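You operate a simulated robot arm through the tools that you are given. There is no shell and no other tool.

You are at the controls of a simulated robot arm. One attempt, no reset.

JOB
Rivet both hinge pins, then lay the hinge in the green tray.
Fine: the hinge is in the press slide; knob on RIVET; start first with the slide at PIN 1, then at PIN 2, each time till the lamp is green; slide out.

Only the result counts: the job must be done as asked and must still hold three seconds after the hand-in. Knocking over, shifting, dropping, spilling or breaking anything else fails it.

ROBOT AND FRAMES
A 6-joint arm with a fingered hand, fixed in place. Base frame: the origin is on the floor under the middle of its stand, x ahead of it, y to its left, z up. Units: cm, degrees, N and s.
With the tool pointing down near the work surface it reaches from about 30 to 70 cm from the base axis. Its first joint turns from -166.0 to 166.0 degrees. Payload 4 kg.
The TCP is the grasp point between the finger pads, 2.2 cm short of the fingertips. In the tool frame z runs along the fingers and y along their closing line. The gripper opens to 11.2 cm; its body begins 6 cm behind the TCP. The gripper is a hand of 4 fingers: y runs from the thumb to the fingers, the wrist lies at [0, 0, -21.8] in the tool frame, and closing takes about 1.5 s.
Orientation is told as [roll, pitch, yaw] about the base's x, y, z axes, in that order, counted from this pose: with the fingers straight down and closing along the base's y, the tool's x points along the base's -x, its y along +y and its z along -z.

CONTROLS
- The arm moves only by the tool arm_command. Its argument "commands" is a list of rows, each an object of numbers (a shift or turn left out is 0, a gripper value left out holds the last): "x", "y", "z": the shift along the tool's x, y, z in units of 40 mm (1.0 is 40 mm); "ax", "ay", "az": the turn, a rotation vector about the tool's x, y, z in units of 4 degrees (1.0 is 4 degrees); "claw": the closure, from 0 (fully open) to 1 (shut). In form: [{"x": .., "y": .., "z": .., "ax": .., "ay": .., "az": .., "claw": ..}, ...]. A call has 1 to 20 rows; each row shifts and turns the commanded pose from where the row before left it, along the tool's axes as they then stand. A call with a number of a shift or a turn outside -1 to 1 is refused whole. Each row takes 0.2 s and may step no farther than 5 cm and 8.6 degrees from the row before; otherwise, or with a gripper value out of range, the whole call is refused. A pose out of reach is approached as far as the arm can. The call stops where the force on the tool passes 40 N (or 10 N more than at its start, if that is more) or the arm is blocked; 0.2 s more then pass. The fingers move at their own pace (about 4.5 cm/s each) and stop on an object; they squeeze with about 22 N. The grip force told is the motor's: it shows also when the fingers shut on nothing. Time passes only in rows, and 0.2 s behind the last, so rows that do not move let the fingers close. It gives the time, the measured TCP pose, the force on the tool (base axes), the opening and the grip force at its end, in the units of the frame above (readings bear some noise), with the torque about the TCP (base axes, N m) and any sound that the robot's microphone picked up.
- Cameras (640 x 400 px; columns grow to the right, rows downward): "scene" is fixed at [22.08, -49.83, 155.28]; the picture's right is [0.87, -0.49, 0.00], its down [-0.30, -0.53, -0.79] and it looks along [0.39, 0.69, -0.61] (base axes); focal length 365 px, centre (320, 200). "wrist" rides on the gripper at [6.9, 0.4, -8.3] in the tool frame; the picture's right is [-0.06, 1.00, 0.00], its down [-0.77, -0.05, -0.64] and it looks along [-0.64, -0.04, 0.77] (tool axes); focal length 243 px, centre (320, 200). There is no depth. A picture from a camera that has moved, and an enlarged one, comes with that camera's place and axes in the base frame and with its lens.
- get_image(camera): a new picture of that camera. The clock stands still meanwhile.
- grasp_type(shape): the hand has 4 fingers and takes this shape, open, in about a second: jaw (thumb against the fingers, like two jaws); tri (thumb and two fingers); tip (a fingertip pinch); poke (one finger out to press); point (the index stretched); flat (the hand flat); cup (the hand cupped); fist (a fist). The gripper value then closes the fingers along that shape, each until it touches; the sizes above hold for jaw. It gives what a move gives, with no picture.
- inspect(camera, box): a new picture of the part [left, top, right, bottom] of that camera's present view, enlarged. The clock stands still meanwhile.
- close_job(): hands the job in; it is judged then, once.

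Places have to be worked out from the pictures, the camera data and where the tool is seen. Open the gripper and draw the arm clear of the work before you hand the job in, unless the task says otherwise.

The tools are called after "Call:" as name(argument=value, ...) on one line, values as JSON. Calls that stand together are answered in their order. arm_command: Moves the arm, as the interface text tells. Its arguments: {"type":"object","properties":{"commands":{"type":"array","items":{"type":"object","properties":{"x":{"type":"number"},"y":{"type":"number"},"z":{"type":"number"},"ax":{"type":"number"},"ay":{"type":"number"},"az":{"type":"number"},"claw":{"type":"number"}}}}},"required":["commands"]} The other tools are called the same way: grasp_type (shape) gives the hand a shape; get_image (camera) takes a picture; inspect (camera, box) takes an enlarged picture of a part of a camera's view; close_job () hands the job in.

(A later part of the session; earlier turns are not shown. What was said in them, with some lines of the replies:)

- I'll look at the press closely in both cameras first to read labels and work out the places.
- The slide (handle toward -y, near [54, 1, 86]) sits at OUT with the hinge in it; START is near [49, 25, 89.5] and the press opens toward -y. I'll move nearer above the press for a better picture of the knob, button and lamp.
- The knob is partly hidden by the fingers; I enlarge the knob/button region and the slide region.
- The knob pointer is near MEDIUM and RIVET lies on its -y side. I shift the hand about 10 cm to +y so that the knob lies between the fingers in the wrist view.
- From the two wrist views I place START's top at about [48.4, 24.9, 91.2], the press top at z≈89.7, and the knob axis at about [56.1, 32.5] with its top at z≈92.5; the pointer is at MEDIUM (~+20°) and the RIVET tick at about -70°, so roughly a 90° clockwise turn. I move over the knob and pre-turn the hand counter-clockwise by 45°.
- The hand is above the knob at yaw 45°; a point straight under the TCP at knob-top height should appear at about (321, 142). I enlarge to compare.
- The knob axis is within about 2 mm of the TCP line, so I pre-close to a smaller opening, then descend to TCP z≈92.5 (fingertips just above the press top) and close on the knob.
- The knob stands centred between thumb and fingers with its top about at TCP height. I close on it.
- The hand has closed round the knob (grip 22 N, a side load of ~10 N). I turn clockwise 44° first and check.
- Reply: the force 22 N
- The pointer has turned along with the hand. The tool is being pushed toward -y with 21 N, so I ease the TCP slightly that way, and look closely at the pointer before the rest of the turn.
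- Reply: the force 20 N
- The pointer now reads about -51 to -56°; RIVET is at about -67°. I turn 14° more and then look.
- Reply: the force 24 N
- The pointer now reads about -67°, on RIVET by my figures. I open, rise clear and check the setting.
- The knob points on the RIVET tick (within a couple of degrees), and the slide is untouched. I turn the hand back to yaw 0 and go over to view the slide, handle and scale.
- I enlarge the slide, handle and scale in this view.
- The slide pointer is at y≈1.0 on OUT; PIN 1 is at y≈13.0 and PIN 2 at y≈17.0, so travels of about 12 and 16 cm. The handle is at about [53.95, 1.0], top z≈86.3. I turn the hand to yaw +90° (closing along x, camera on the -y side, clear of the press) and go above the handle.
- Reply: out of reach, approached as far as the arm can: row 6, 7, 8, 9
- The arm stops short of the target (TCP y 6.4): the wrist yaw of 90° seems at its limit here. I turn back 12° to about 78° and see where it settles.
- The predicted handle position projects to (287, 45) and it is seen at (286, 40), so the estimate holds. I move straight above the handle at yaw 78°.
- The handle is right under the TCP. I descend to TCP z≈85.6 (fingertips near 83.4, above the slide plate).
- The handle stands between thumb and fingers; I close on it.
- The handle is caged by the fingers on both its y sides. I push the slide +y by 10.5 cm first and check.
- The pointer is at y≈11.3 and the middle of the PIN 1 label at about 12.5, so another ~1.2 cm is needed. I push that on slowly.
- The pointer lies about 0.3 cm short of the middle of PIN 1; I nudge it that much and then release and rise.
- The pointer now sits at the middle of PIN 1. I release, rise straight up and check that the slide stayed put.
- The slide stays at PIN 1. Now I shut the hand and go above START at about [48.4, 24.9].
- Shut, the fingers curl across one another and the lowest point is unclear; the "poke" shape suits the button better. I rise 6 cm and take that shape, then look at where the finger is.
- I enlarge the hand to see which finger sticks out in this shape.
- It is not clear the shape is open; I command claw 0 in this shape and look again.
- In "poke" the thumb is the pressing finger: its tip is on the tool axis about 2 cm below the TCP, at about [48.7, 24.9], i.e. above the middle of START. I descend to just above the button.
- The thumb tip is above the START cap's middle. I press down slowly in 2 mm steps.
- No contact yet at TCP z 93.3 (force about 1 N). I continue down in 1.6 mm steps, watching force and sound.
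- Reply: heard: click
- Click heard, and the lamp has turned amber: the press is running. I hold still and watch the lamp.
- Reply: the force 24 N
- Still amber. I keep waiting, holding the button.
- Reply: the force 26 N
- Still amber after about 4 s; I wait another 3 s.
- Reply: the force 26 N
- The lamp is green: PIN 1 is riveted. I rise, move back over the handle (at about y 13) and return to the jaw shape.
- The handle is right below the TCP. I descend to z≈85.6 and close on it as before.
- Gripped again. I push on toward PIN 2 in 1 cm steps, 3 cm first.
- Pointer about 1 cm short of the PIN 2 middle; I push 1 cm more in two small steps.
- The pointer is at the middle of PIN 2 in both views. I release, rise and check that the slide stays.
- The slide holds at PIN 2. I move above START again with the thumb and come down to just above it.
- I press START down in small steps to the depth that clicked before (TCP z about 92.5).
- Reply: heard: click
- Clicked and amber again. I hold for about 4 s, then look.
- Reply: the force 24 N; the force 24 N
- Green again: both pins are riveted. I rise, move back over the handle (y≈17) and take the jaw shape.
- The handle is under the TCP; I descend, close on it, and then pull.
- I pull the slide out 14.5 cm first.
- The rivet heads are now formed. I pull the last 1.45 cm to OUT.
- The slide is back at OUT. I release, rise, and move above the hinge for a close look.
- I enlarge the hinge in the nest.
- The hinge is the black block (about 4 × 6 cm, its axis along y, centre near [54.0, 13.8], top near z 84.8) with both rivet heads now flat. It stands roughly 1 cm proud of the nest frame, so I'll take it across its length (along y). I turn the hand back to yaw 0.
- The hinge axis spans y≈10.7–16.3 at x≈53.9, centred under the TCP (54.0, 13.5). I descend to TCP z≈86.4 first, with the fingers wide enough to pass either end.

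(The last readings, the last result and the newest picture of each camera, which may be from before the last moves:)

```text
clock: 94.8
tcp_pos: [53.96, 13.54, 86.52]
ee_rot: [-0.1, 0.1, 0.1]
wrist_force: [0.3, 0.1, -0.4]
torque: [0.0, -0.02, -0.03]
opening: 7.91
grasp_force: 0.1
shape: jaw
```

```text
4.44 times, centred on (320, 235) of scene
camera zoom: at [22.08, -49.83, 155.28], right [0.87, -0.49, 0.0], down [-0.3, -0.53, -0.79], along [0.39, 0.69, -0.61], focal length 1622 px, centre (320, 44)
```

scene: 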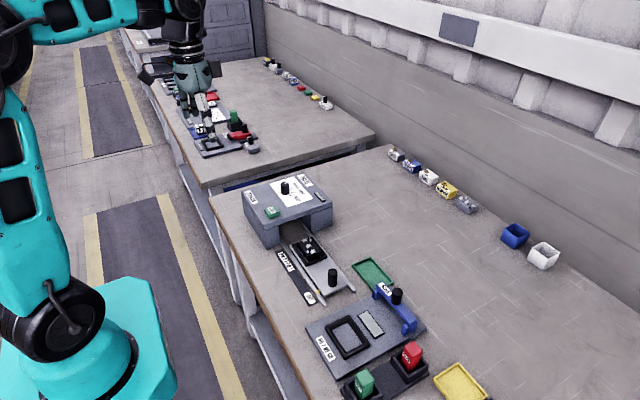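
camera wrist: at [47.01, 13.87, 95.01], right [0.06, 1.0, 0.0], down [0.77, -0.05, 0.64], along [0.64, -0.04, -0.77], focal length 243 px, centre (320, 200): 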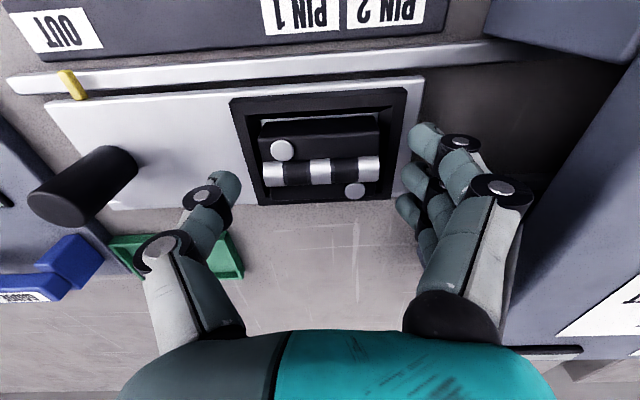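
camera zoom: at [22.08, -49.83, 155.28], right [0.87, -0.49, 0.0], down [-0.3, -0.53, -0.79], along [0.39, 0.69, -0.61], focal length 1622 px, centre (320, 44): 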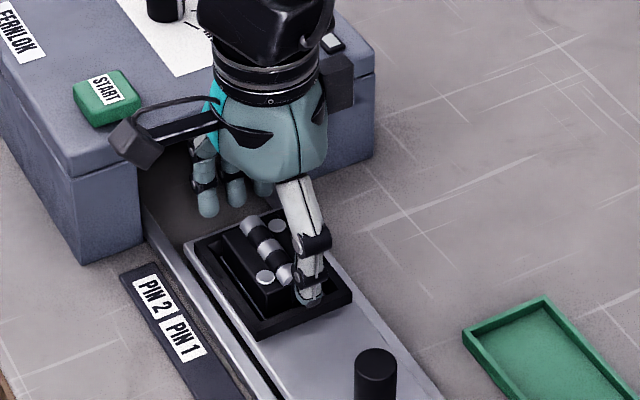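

Clear on both ends. I go down another ~0.9 cm in small steps, watching for contact with the nest frame.

Call:
arm_command(commands=[{"z": 0.08}, {"z": 0.08}, {"z": 0.07}, {}])

Call:
inspect(camera="scene", box=[290, 210, 360, 270])

Call:
get_image(camera="wrist")

```text
clock: 95.8
tcp_pos: [54.06, 13.35, 85.68]
ee_rot: [-0.1, 0.0, 0.1]
wrist_force: [0.4, -0.1, -0.3]
torque: [0.02, 0.01, -0.03]
opening: 7.87
grasp_force: 0.1
shape: jaw
```

```text
6.67 times, centred on (325, 240) of scene
camera zoom: at [22.08, -49.83, 155.28], right [0.87, -0.49, 0.0], down [-0.3, -0.53, -0.79], along [0.39, 0.69, -0.61], focal length 2432 px, centre (287, -67)
```

zoom: 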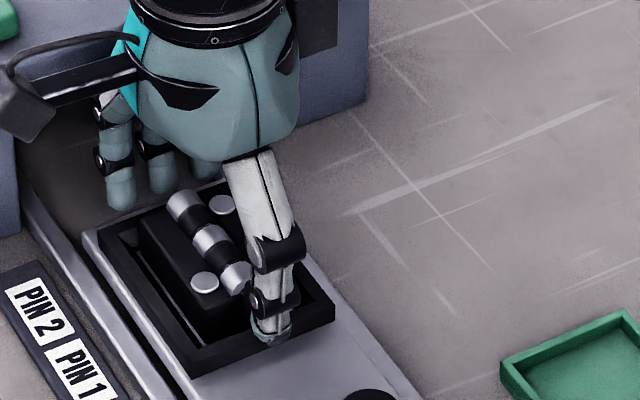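

```text
taken
camera wrist: at [47.05, 13.83, 93.99], right [0.06, 1.0, 0.0], down [0.77, -0.05, 0.64], along [0.64, -0.04, -0.77], focal length 243 px, centre (320, 200)
```

wrist: 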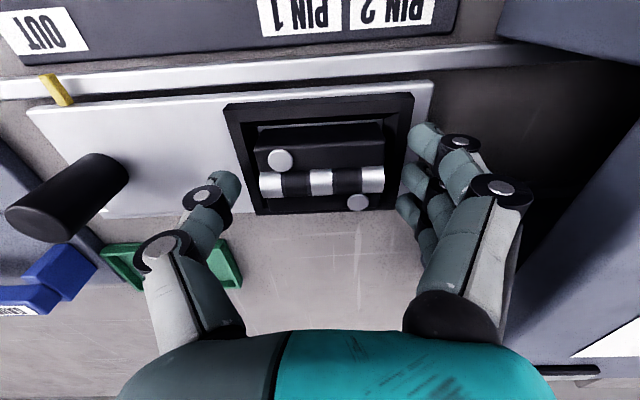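

Fingertips are at the level of the frame's top edge, no contact. I close on the hinge ends.

Call:
arm_command(commands=[{"claw": 0.45}, {"claw": 0.5}, {"claw": 0.6}, {"claw": 0.8}, {"claw": 1}, {"claw": 1}, {"claw": 1}])

Call:
get_image(camera="wrist")

Call:
inspect(camera="scene", box=[290, 210, 360, 270])

```text
clock: 97.4
tcp_pos: [54.05, 13.5, 85.62]
ee_rot: [0.0, 0.0, 0.1]
wrist_force: [0.5, 0.2, -0.5]
torque: [0.0, 0.01, 0.01]
opening: 5.42
grasp_force: 21.7
shape: jaw
```

```text
taken
camera wrist: at [47.05, 13.84, 94.0], right [0.06, 1.0, 0.0], down [0.77, -0.05, 0.64], along [0.64, -0.04, -0.77], focal length 243 px, centre (320, 200)
```

wrist: 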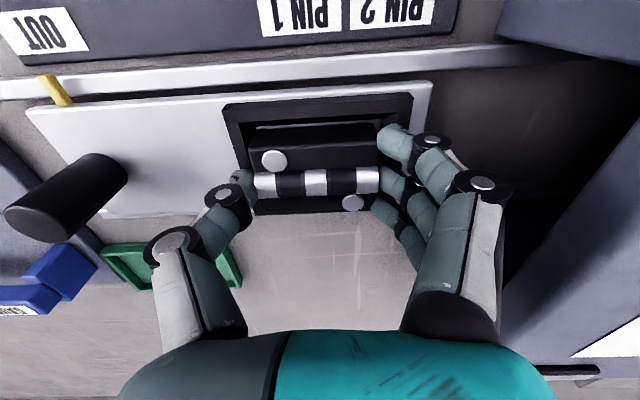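

```text
6.67 times, centred on (325, 240) of scene
camera zoom: at [22.08, -49.83, 155.28], right [0.87, -0.49, 0.0], down [-0.3, -0.53, -0.79], along [0.39, 0.69, -0.61], focal length 2432 px, centre (287, -67)
```

zoom: 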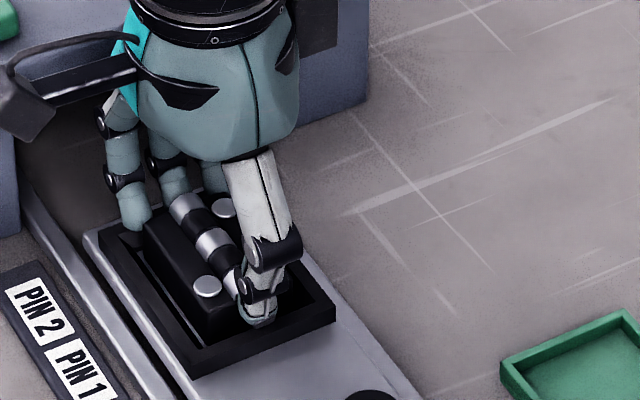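

Gripped at 5.4 cm with 22 N and no side force. I lift slowly 2 cm and check.

Call:
arm_command(commands=[{"z": -0.1}, {"z": -0.1}, {"z": -0.15}, {"z": -0.15}, {}])

Call:
get_image(camera="wrist")

Call:
inspect(camera="scene", box=[290, 200, 370, 270])

```text
clock: 98.6
tcp_pos: [54.05, 13.39, 87.69]
ee_rot: [0.0, -0.1, 0.0]
wrist_force: [0.1, 0.5, -1.5]
torque: [-0.01, 0.01, 0.03]
opening: 5.45
grasp_force: 21.7
shape: jaw
```

```text
taken
camera wrist: at [47.12, 13.85, 96.03], right [0.06, 1.0, 0.0], down [0.77, -0.05, 0.64], along [0.64, -0.04, -0.77], focal length 243 px, centre (320, 200)
```

wrist: 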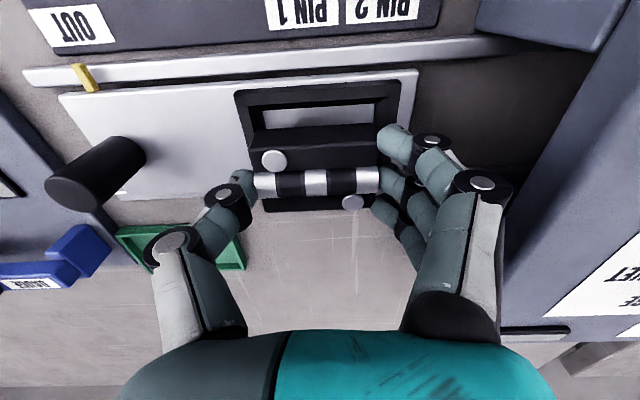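

```text
5.71 times, centred on (330, 235) of scene
camera zoom: at [22.08, -49.83, 155.28], right [0.87, -0.49, 0.0], down [-0.3, -0.53, -0.79], along [0.39, 0.69, -0.61], focal length 2085 px, centre (263, 0)
```

zoom: 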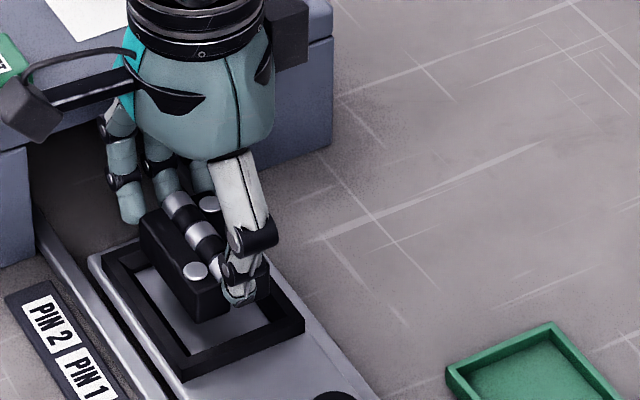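

The whole hinge came up cleanly, and the slide stayed at OUT. I lift to z≈95 and carry it toward the tray (centre about [65.5, -0.4]), stopping short to view the tray.

Call:
arm_command(commands=[{"z": -0.4}, {"z": -0.6}, {"z": -0.6}, {"z": -0.4}, {"x": -0.3, "y": -0.55}, {"x": -0.3, "y": -0.55}, {"x": -0.3, "y": -0.55}, {"x": -0.3, "y": -0.55}, {"x": -0.3, "y": -0.5}, {"x": -0.3, "y": -0.5}, {}])

Call:
get_image(camera="wrist")

Call:
inspect(camera="scene", box=[300, 210, 420, 310])

```text
clock: 101.0
tcp_pos: [61.17, 0.73, 95.46]
ee_rot: [0.0, 0.1, 0.0]
wrist_force: [0.3, 0.6, -0.5]
torque: [0.01, 0.04, 0.0]
opening: 5.45
grasp_force: 21.6
shape: jaw
```

```text
taken
camera wrist: at [54.27, 1.09, 103.96], right [0.06, 1.0, 0.0], down [0.77, -0.05, 0.64], along [0.64, -0.04, -0.77], focal length 243 px, centre (320, 200)
```

wrist: 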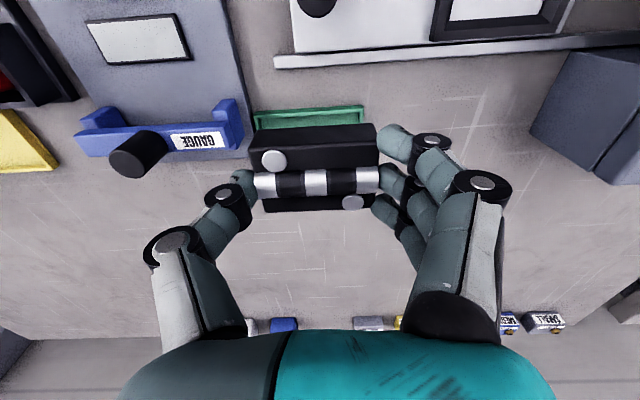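

```text
4.00 times, centred on (360, 260) of scene
camera zoom: at [22.08, -49.83, 155.28], right [0.87, -0.49, 0.0], down [-0.3, -0.53, -0.79], along [0.39, 0.69, -0.61], focal length 1460 px, centre (160, -40)
```

zoom: 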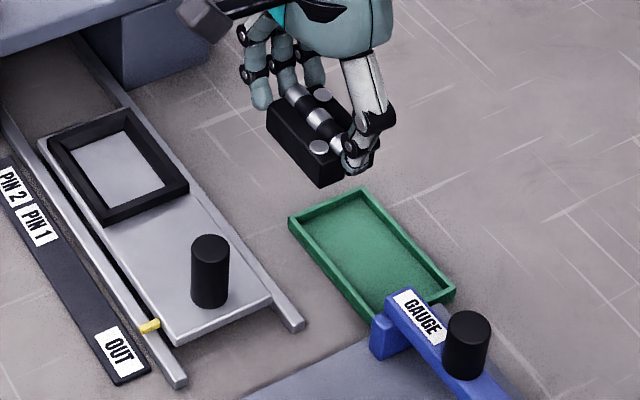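

The tray's near rim is at x≈62.5, spanning y≈-5.6 to 4.7 (centre near [65.7, -0.5]); the blue gauge's end is at y≈-6.9, so I bias the hinge to y≈1.0 to keep the thumb clear. I go above [65.8, 1.0] and come down to z≈90.

Call:
arm_command(commands=[{"x": -0.4, "y": 0.025}, {"x": -0.4, "y": 0.025}, {"x": -0.36, "y": 0.02}, {"z": 0.4}, {"z": 0.5}, {"z": 0.4}, {}])

Call:
get_image(camera="wrist")

Call:
inspect(camera="scene", box=[330, 220, 430, 310])

```text
clock: 102.6
tcp_pos: [65.85, 1.04, 90.45]
ee_rot: [0.0, 0.0, 0.0]
wrist_force: [-0.1, -0.6, -0.3]
torque: [-0.02, 0.02, 0.02]
opening: 5.42
grasp_force: 22.5
shape: jaw
```

```text
taken
camera wrist: at [58.91, 1.5, 98.76], right [0.06, 1.0, 0.0], down [0.77, -0.05, 0.64], along [0.64, -0.04, -0.77], focal length 243 px, centre (320, 200)
```

wrist: 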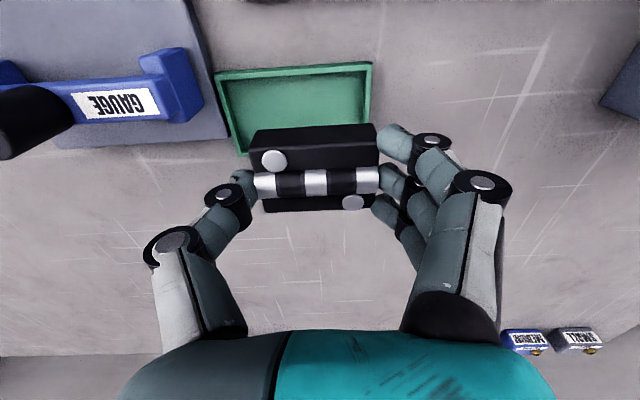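

```text
4.44 times, centred on (380, 265) of scene
camera zoom: at [22.08, -49.83, 155.28], right [0.87, -0.49, 0.0], down [-0.3, -0.53, -0.79], along [0.39, 0.69, -0.61], focal length 1622 px, centre (53, -89)
```

zoom: 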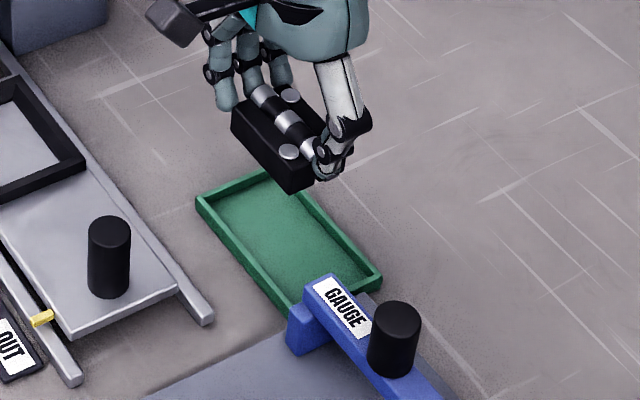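

I look closely at the gauge's end relative to the tray and thumb before lowering.

Call:
inspect(camera="wrist", box=[60, 20, 300, 200])

Call:
inspect(camera="scene", box=[370, 260, 430, 310])

```text
2.22 times, centred on (180, 110) of wrist
camera zoom: at [58.91, 1.5, 98.76], right [0.06, 1.0, 0.0], down [0.77, -0.05, 0.64], along [0.64, -0.04, -0.77], focal length 539 px, centre (631, 400)
```

zoom: 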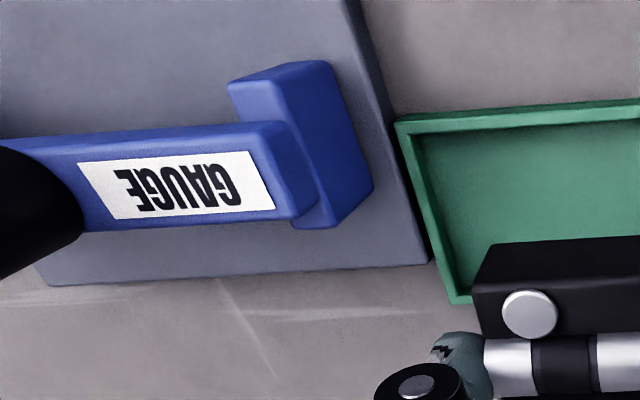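

```text
8.00 times, centred on (400, 285) of scene
camera zoom: at [22.08, -49.83, 155.28], right [0.87, -0.49, 0.0], down [-0.3, -0.53, -0.79], along [0.39, 0.69, -0.61], focal length 2919 px, centre (-320, -480)
```

zoom: 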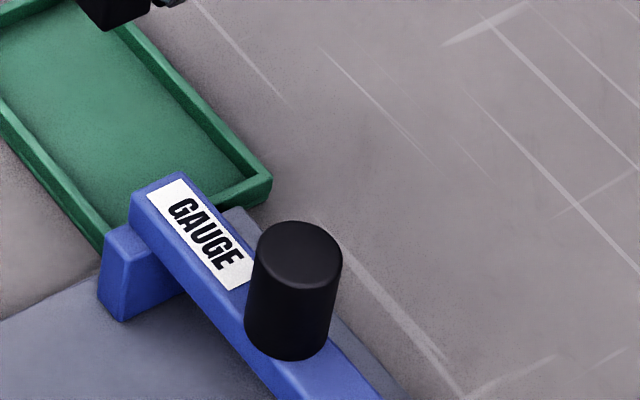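

The gauge block's near face is at y≈-7.2 and x below 64.5, clear of the thumb (x≈65–66.7). I shift 0.25 cm toward -y and lower to z≈85.3.

Call:
arm_command(commands=[{"y": -0.06, "z": 0.3}, {"z": 0.4}, {"z": 0.35}, {"z": 0.22}, {}])

Call:
get_image(camera="wrist")

Call:
inspect(camera="scene", box=[340, 230, 420, 300])

```text
clock: 103.8
tcp_pos: [65.79, 0.71, 85.33]
ee_rot: [0.0, 0.0, 0.0]
wrist_force: [0.7, 0.1, -0.2]
torque: [0.0, 0.02, 0.03]
opening: 5.44
grasp_force: 22.0
shape: jaw
```

```text
taken
camera wrist: at [58.85, 1.17, 93.72], right [0.06, 1.0, 0.0], down [0.77, -0.05, 0.64], along [0.64, -0.04, -0.77], focal length 243 px, centre (320, 200)
```

wrist: 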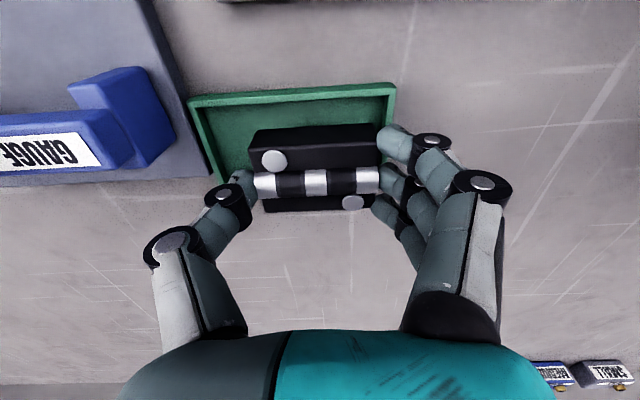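

```text
5.71 times, centred on (380, 265) of scene
camera zoom: at [22.08, -49.83, 155.28], right [0.87, -0.49, 0.0], down [-0.3, -0.53, -0.79], along [0.39, 0.69, -0.61], focal length 2085 px, centre (-23, -171)
```

zoom: 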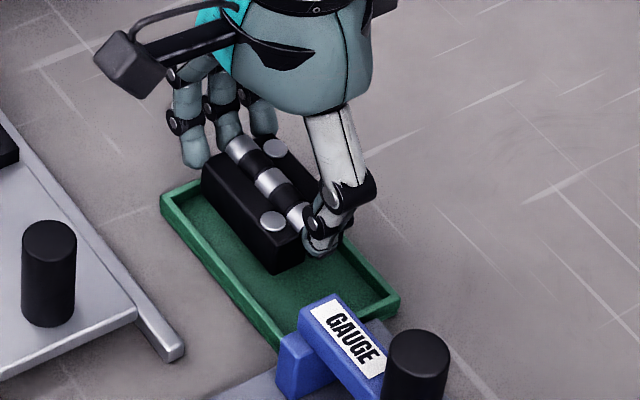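

The hinge hangs inside the tray outline on all sides. I lower in 2 mm steps, watching for the vertical force.

Call:
arm_command(commands=[{"z": 0.05}, {"z": 0.05}, {"z": 0.05}, {"z": 0.05}, {"z": 0.05}])

Call:
inspect(camera="scene", box=[340, 230, 420, 300])

```text
clock: 105.0
tcp_pos: [65.77, 0.71, 84.24]
ee_rot: [0.0, 0.1, 0.0]
wrist_force: [0.0, -0.2, -1.7]
torque: [-0.02, 0.02, -0.01]
opening: 5.45
grasp_force: 22.0
shape: jaw
```

```text
5.71 times, centred on (380, 265) of scene
camera zoom: at [22.08, -49.83, 155.28], right [0.87, -0.49, 0.0], down [-0.3, -0.53, -0.79], along [0.39, 0.69, -0.61], focal length 2085 px, centre (-23, -171)
```

zoom: 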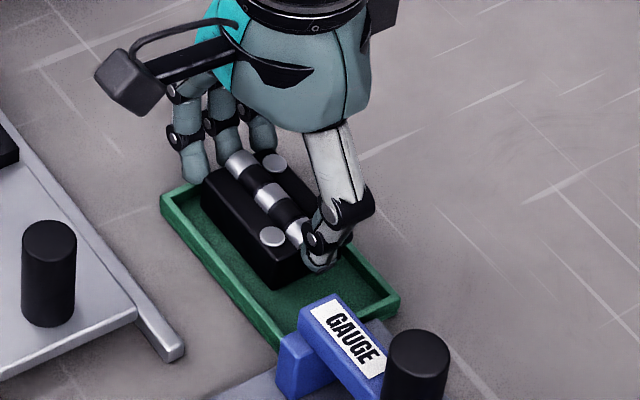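

No floor contact yet at z 84.2. I continue in 1.2 mm steps.

Call:
arm_command(commands=[{"z": 0.03}, {"z": 0.03}, {"z": 0.03}, {"z": 0.03}])

Call:
inspect(camera="scene", box=[340, 230, 420, 300])

Call:
get_image(camera="wrist")

```text
clock: 106.0
tcp_pos: [65.81, 0.78, 83.94]
ee_rot: [-0.1, -0.1, 0.1]
wrist_force: [-0.5, 0.6, 6.0]
torque: [0.0, 0.06, -0.01]
opening: 5.44
grasp_force: 22.5
shape: jaw
```

```text
5.71 times, centred on (380, 265) of scene
camera zoom: at [22.08, -49.83, 155.28], right [0.87, -0.49, 0.0], down [-0.3, -0.53, -0.79], along [0.39, 0.69, -0.61], focal length 2085 px, centre (-23, -171)
```

zoom: 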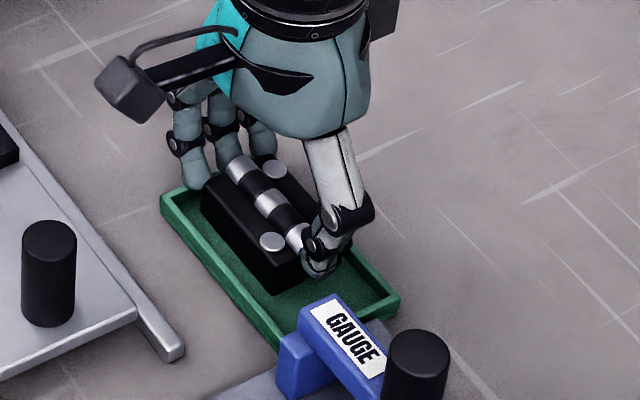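

```text
taken
camera wrist: at [58.89, 1.1, 92.32], right [0.06, 1.0, 0.0], down [0.76, -0.05, 0.64], along [0.64, -0.04, -0.77], focal length 243 px, centre (320, 200)
```

wrist: 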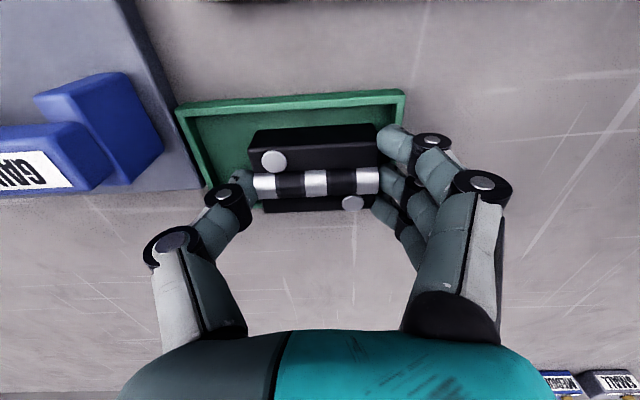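

A centred 6 N upward force with no torque: the hinge rests on the tray floor. I open a little (to ~6.5 cm) and check before rising.

Call:
arm_command(commands=[{"claw": 0.42}, {"claw": 0.42}, {"claw": 0.42}, {"claw": 0.42}])

Call:
get_image(camera="wrist")

Call:
inspect(camera="scene", box=[340, 230, 420, 300])

```text
clock: 107.0
tcp_pos: [65.94, 0.76, 83.8]
ee_rot: [0.0, 0.0, 0.0]
wrist_force: [-0.3, 0.3, -0.3]
torque: [-0.04, -0.01, -0.03]
opening: 6.43
grasp_force: 0.0
shape: jaw
```

```text
taken
camera wrist: at [58.88, 1.1, 92.25], right [0.06, 1.0, 0.0], down [0.77, -0.05, 0.64], along [0.64, -0.04, -0.77], focal length 243 px, centre (320, 200)
```

wrist: 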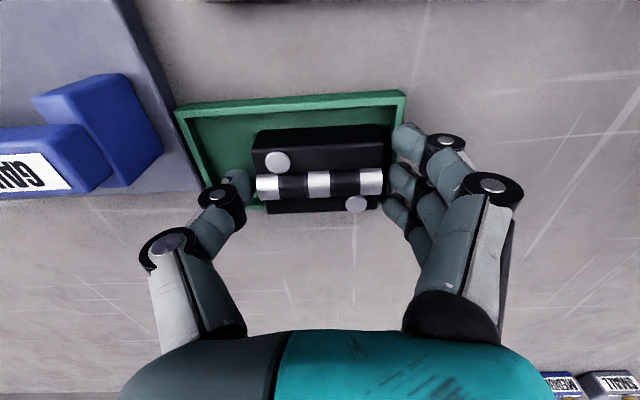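

```text
5.71 times, centred on (380, 265) of scene
camera zoom: at [22.08, -49.83, 155.28], right [0.87, -0.49, 0.0], down [-0.3, -0.53, -0.79], along [0.39, 0.69, -0.61], focal length 2085 px, centre (-23, -171)
```

zoom: 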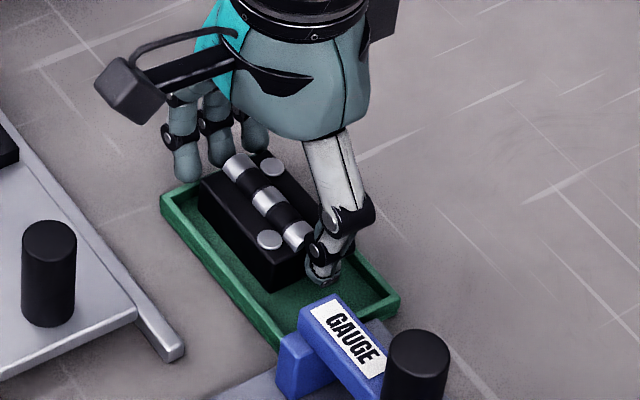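

The hinge stands free in the tray and the fingers are clear of it. I rise straight up and back off.

Call:
arm_command(commands=[{"z": -0.2}, {"z": -0.3}, {"z": -0.5}, {"z": -0.8}, {"z": -0.9}, {"z": -0.9}, {"x": 0.6, "z": -0.5}, {"x": 0.6, "z": -0.5}, {"x": 0.6, "z": -0.5}, {"x": 0.6, "z": -0.3}, {"x": 0.6}, {}])

Call:
get_image(camera="wrist")

Call:
get_image(camera="scene")

```text
clock: 109.6
tcp_pos: [53.95, 0.71, 105.51]
ee_rot: [0.0, 0.0, 0.0]
wrist_force: [-0.1, 0.3, 0.1]
torque: [0.02, -0.02, 0.01]
opening: 6.47
grasp_force: 0.1
shape: jaw
```

```text
taken
camera wrist: at [46.93, 1.13, 113.95], right [0.06, 1.0, 0.0], down [0.77, -0.05, 0.64], along [0.64, -0.04, -0.77], focal length 243 px, centre (320, 200)
```

wrist: 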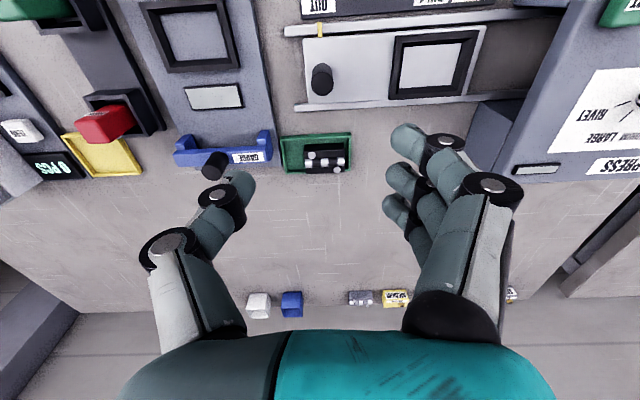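

```text
taken
```

scene: 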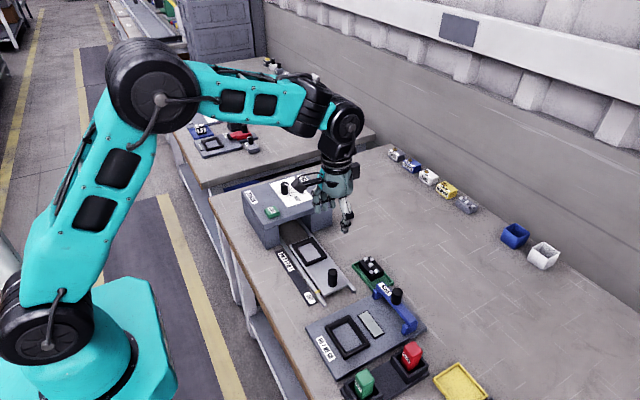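

I enlarge the tray, the slide pointer and the knob for a last check.

Call:
inspect(camera="scene", box=[340, 245, 420, 315])

Call:
inspect(camera="wrist", box=[260, 0, 500, 190])

Call:
inspect(camera="scene", box=[230, 165, 350, 315])

```text
5.71 times, centred on (380, 280) of scene
camera zoom: at [22.08, -49.83, 155.28], right [0.87, -0.49, 0.0], down [-0.3, -0.53, -0.79], along [0.39, 0.69, -0.61], focal length 2085 px, centre (-23, -257)
```

zoom: 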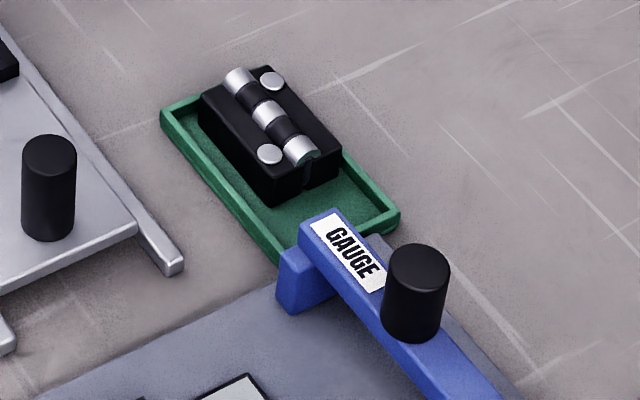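

```text
2.11 times, centred on (380, 95) of wrist
camera zoom: at [46.93, 1.13, 113.95], right [0.06, 1.0, 0.0], down [0.77, -0.05, 0.64], along [0.64, -0.04, -0.77], focal length 511 px, centre (194, 421)
```

zoom: 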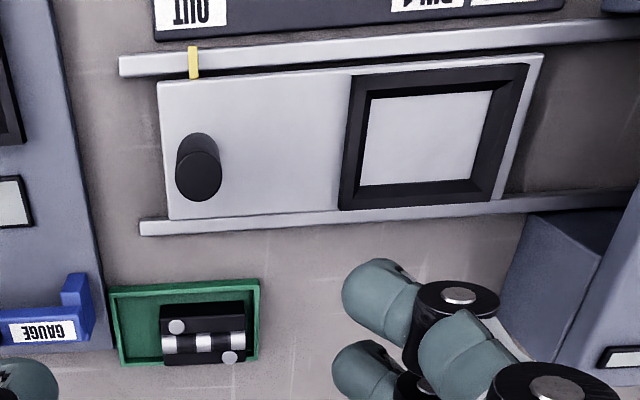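

```text
2.67 times, centred on (290, 240) of scene
camera zoom: at [22.08, -49.83, 155.28], right [0.87, -0.49, 0.0], down [-0.3, -0.53, -0.79], along [0.39, 0.69, -0.61], focal length 973 px, centre (400, 93)
```

zoom: 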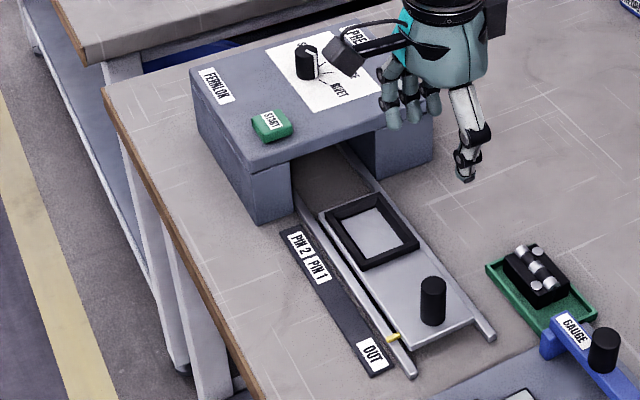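

The hinge lies flat inside the green tray, the slide pointer is at OUT and nothing else has shifted. I open the gripper fully and draw the arm back a bit further before handing in.

Call:
arm_command(commands=[{"claw": 0, "x": 0.6, "z": -0.5}, {"x": 0.6, "z": -0.5}, {"x": 0.5, "z": -0.5}, {}, {}, {}])

Call:
inspect(camera="scene", box=[230, 165, 430, 315])

```text
clock: 111.0
tcp_pos: [47.02, 0.59, 111.48]
ee_rot: [0.0, 0.0, 0.0]
wrist_force: [-0.3, 0.0, 0.0]
torque: [0.01, 0.03, -0.03]
opening: 11.16
grasp_force: 0.0
shape: jaw
```

```text
2.67 times, centred on (330, 240) of scene
camera zoom: at [22.08, -49.83, 155.28], right [0.87, -0.49, 0.0], down [-0.3, -0.53, -0.79], along [0.39, 0.69, -0.61], focal length 973 px, centre (293, 93)
```

zoom: 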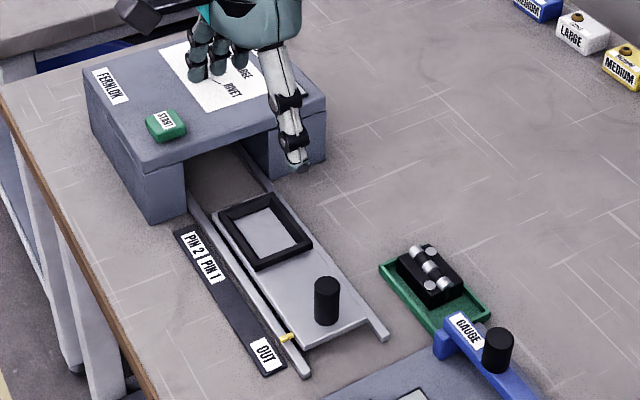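

All steps are done: both pins riveted with a green lamp each time, the slide is out, the hinge is in the green tray and the arm is clear. I hand in.

Call:
close_job()

```text
The job is handed in.
```

Both hinge pins are riveted and the hinge is lying in the green tray. I handed the job in; no verdict came back.

- **Riveting:** I set the knob to RIVET, then pressed START with the slide at PIN 1 and again at PIN 2. Both times the lamp went amber and then green before I moved on. Both rivet heads look flat in the close-up pictures.
- **Slide:** It is back at OUT, with its pointer at the OUT label.
- **Hinge:** It sits flat inside the tray, with clearance from the rim on all sides.
- **Surroundings:** The gauge next to the tray and the rest of the bench look unmoved in the last pictures. The gripper is open and the arm is well above the work.
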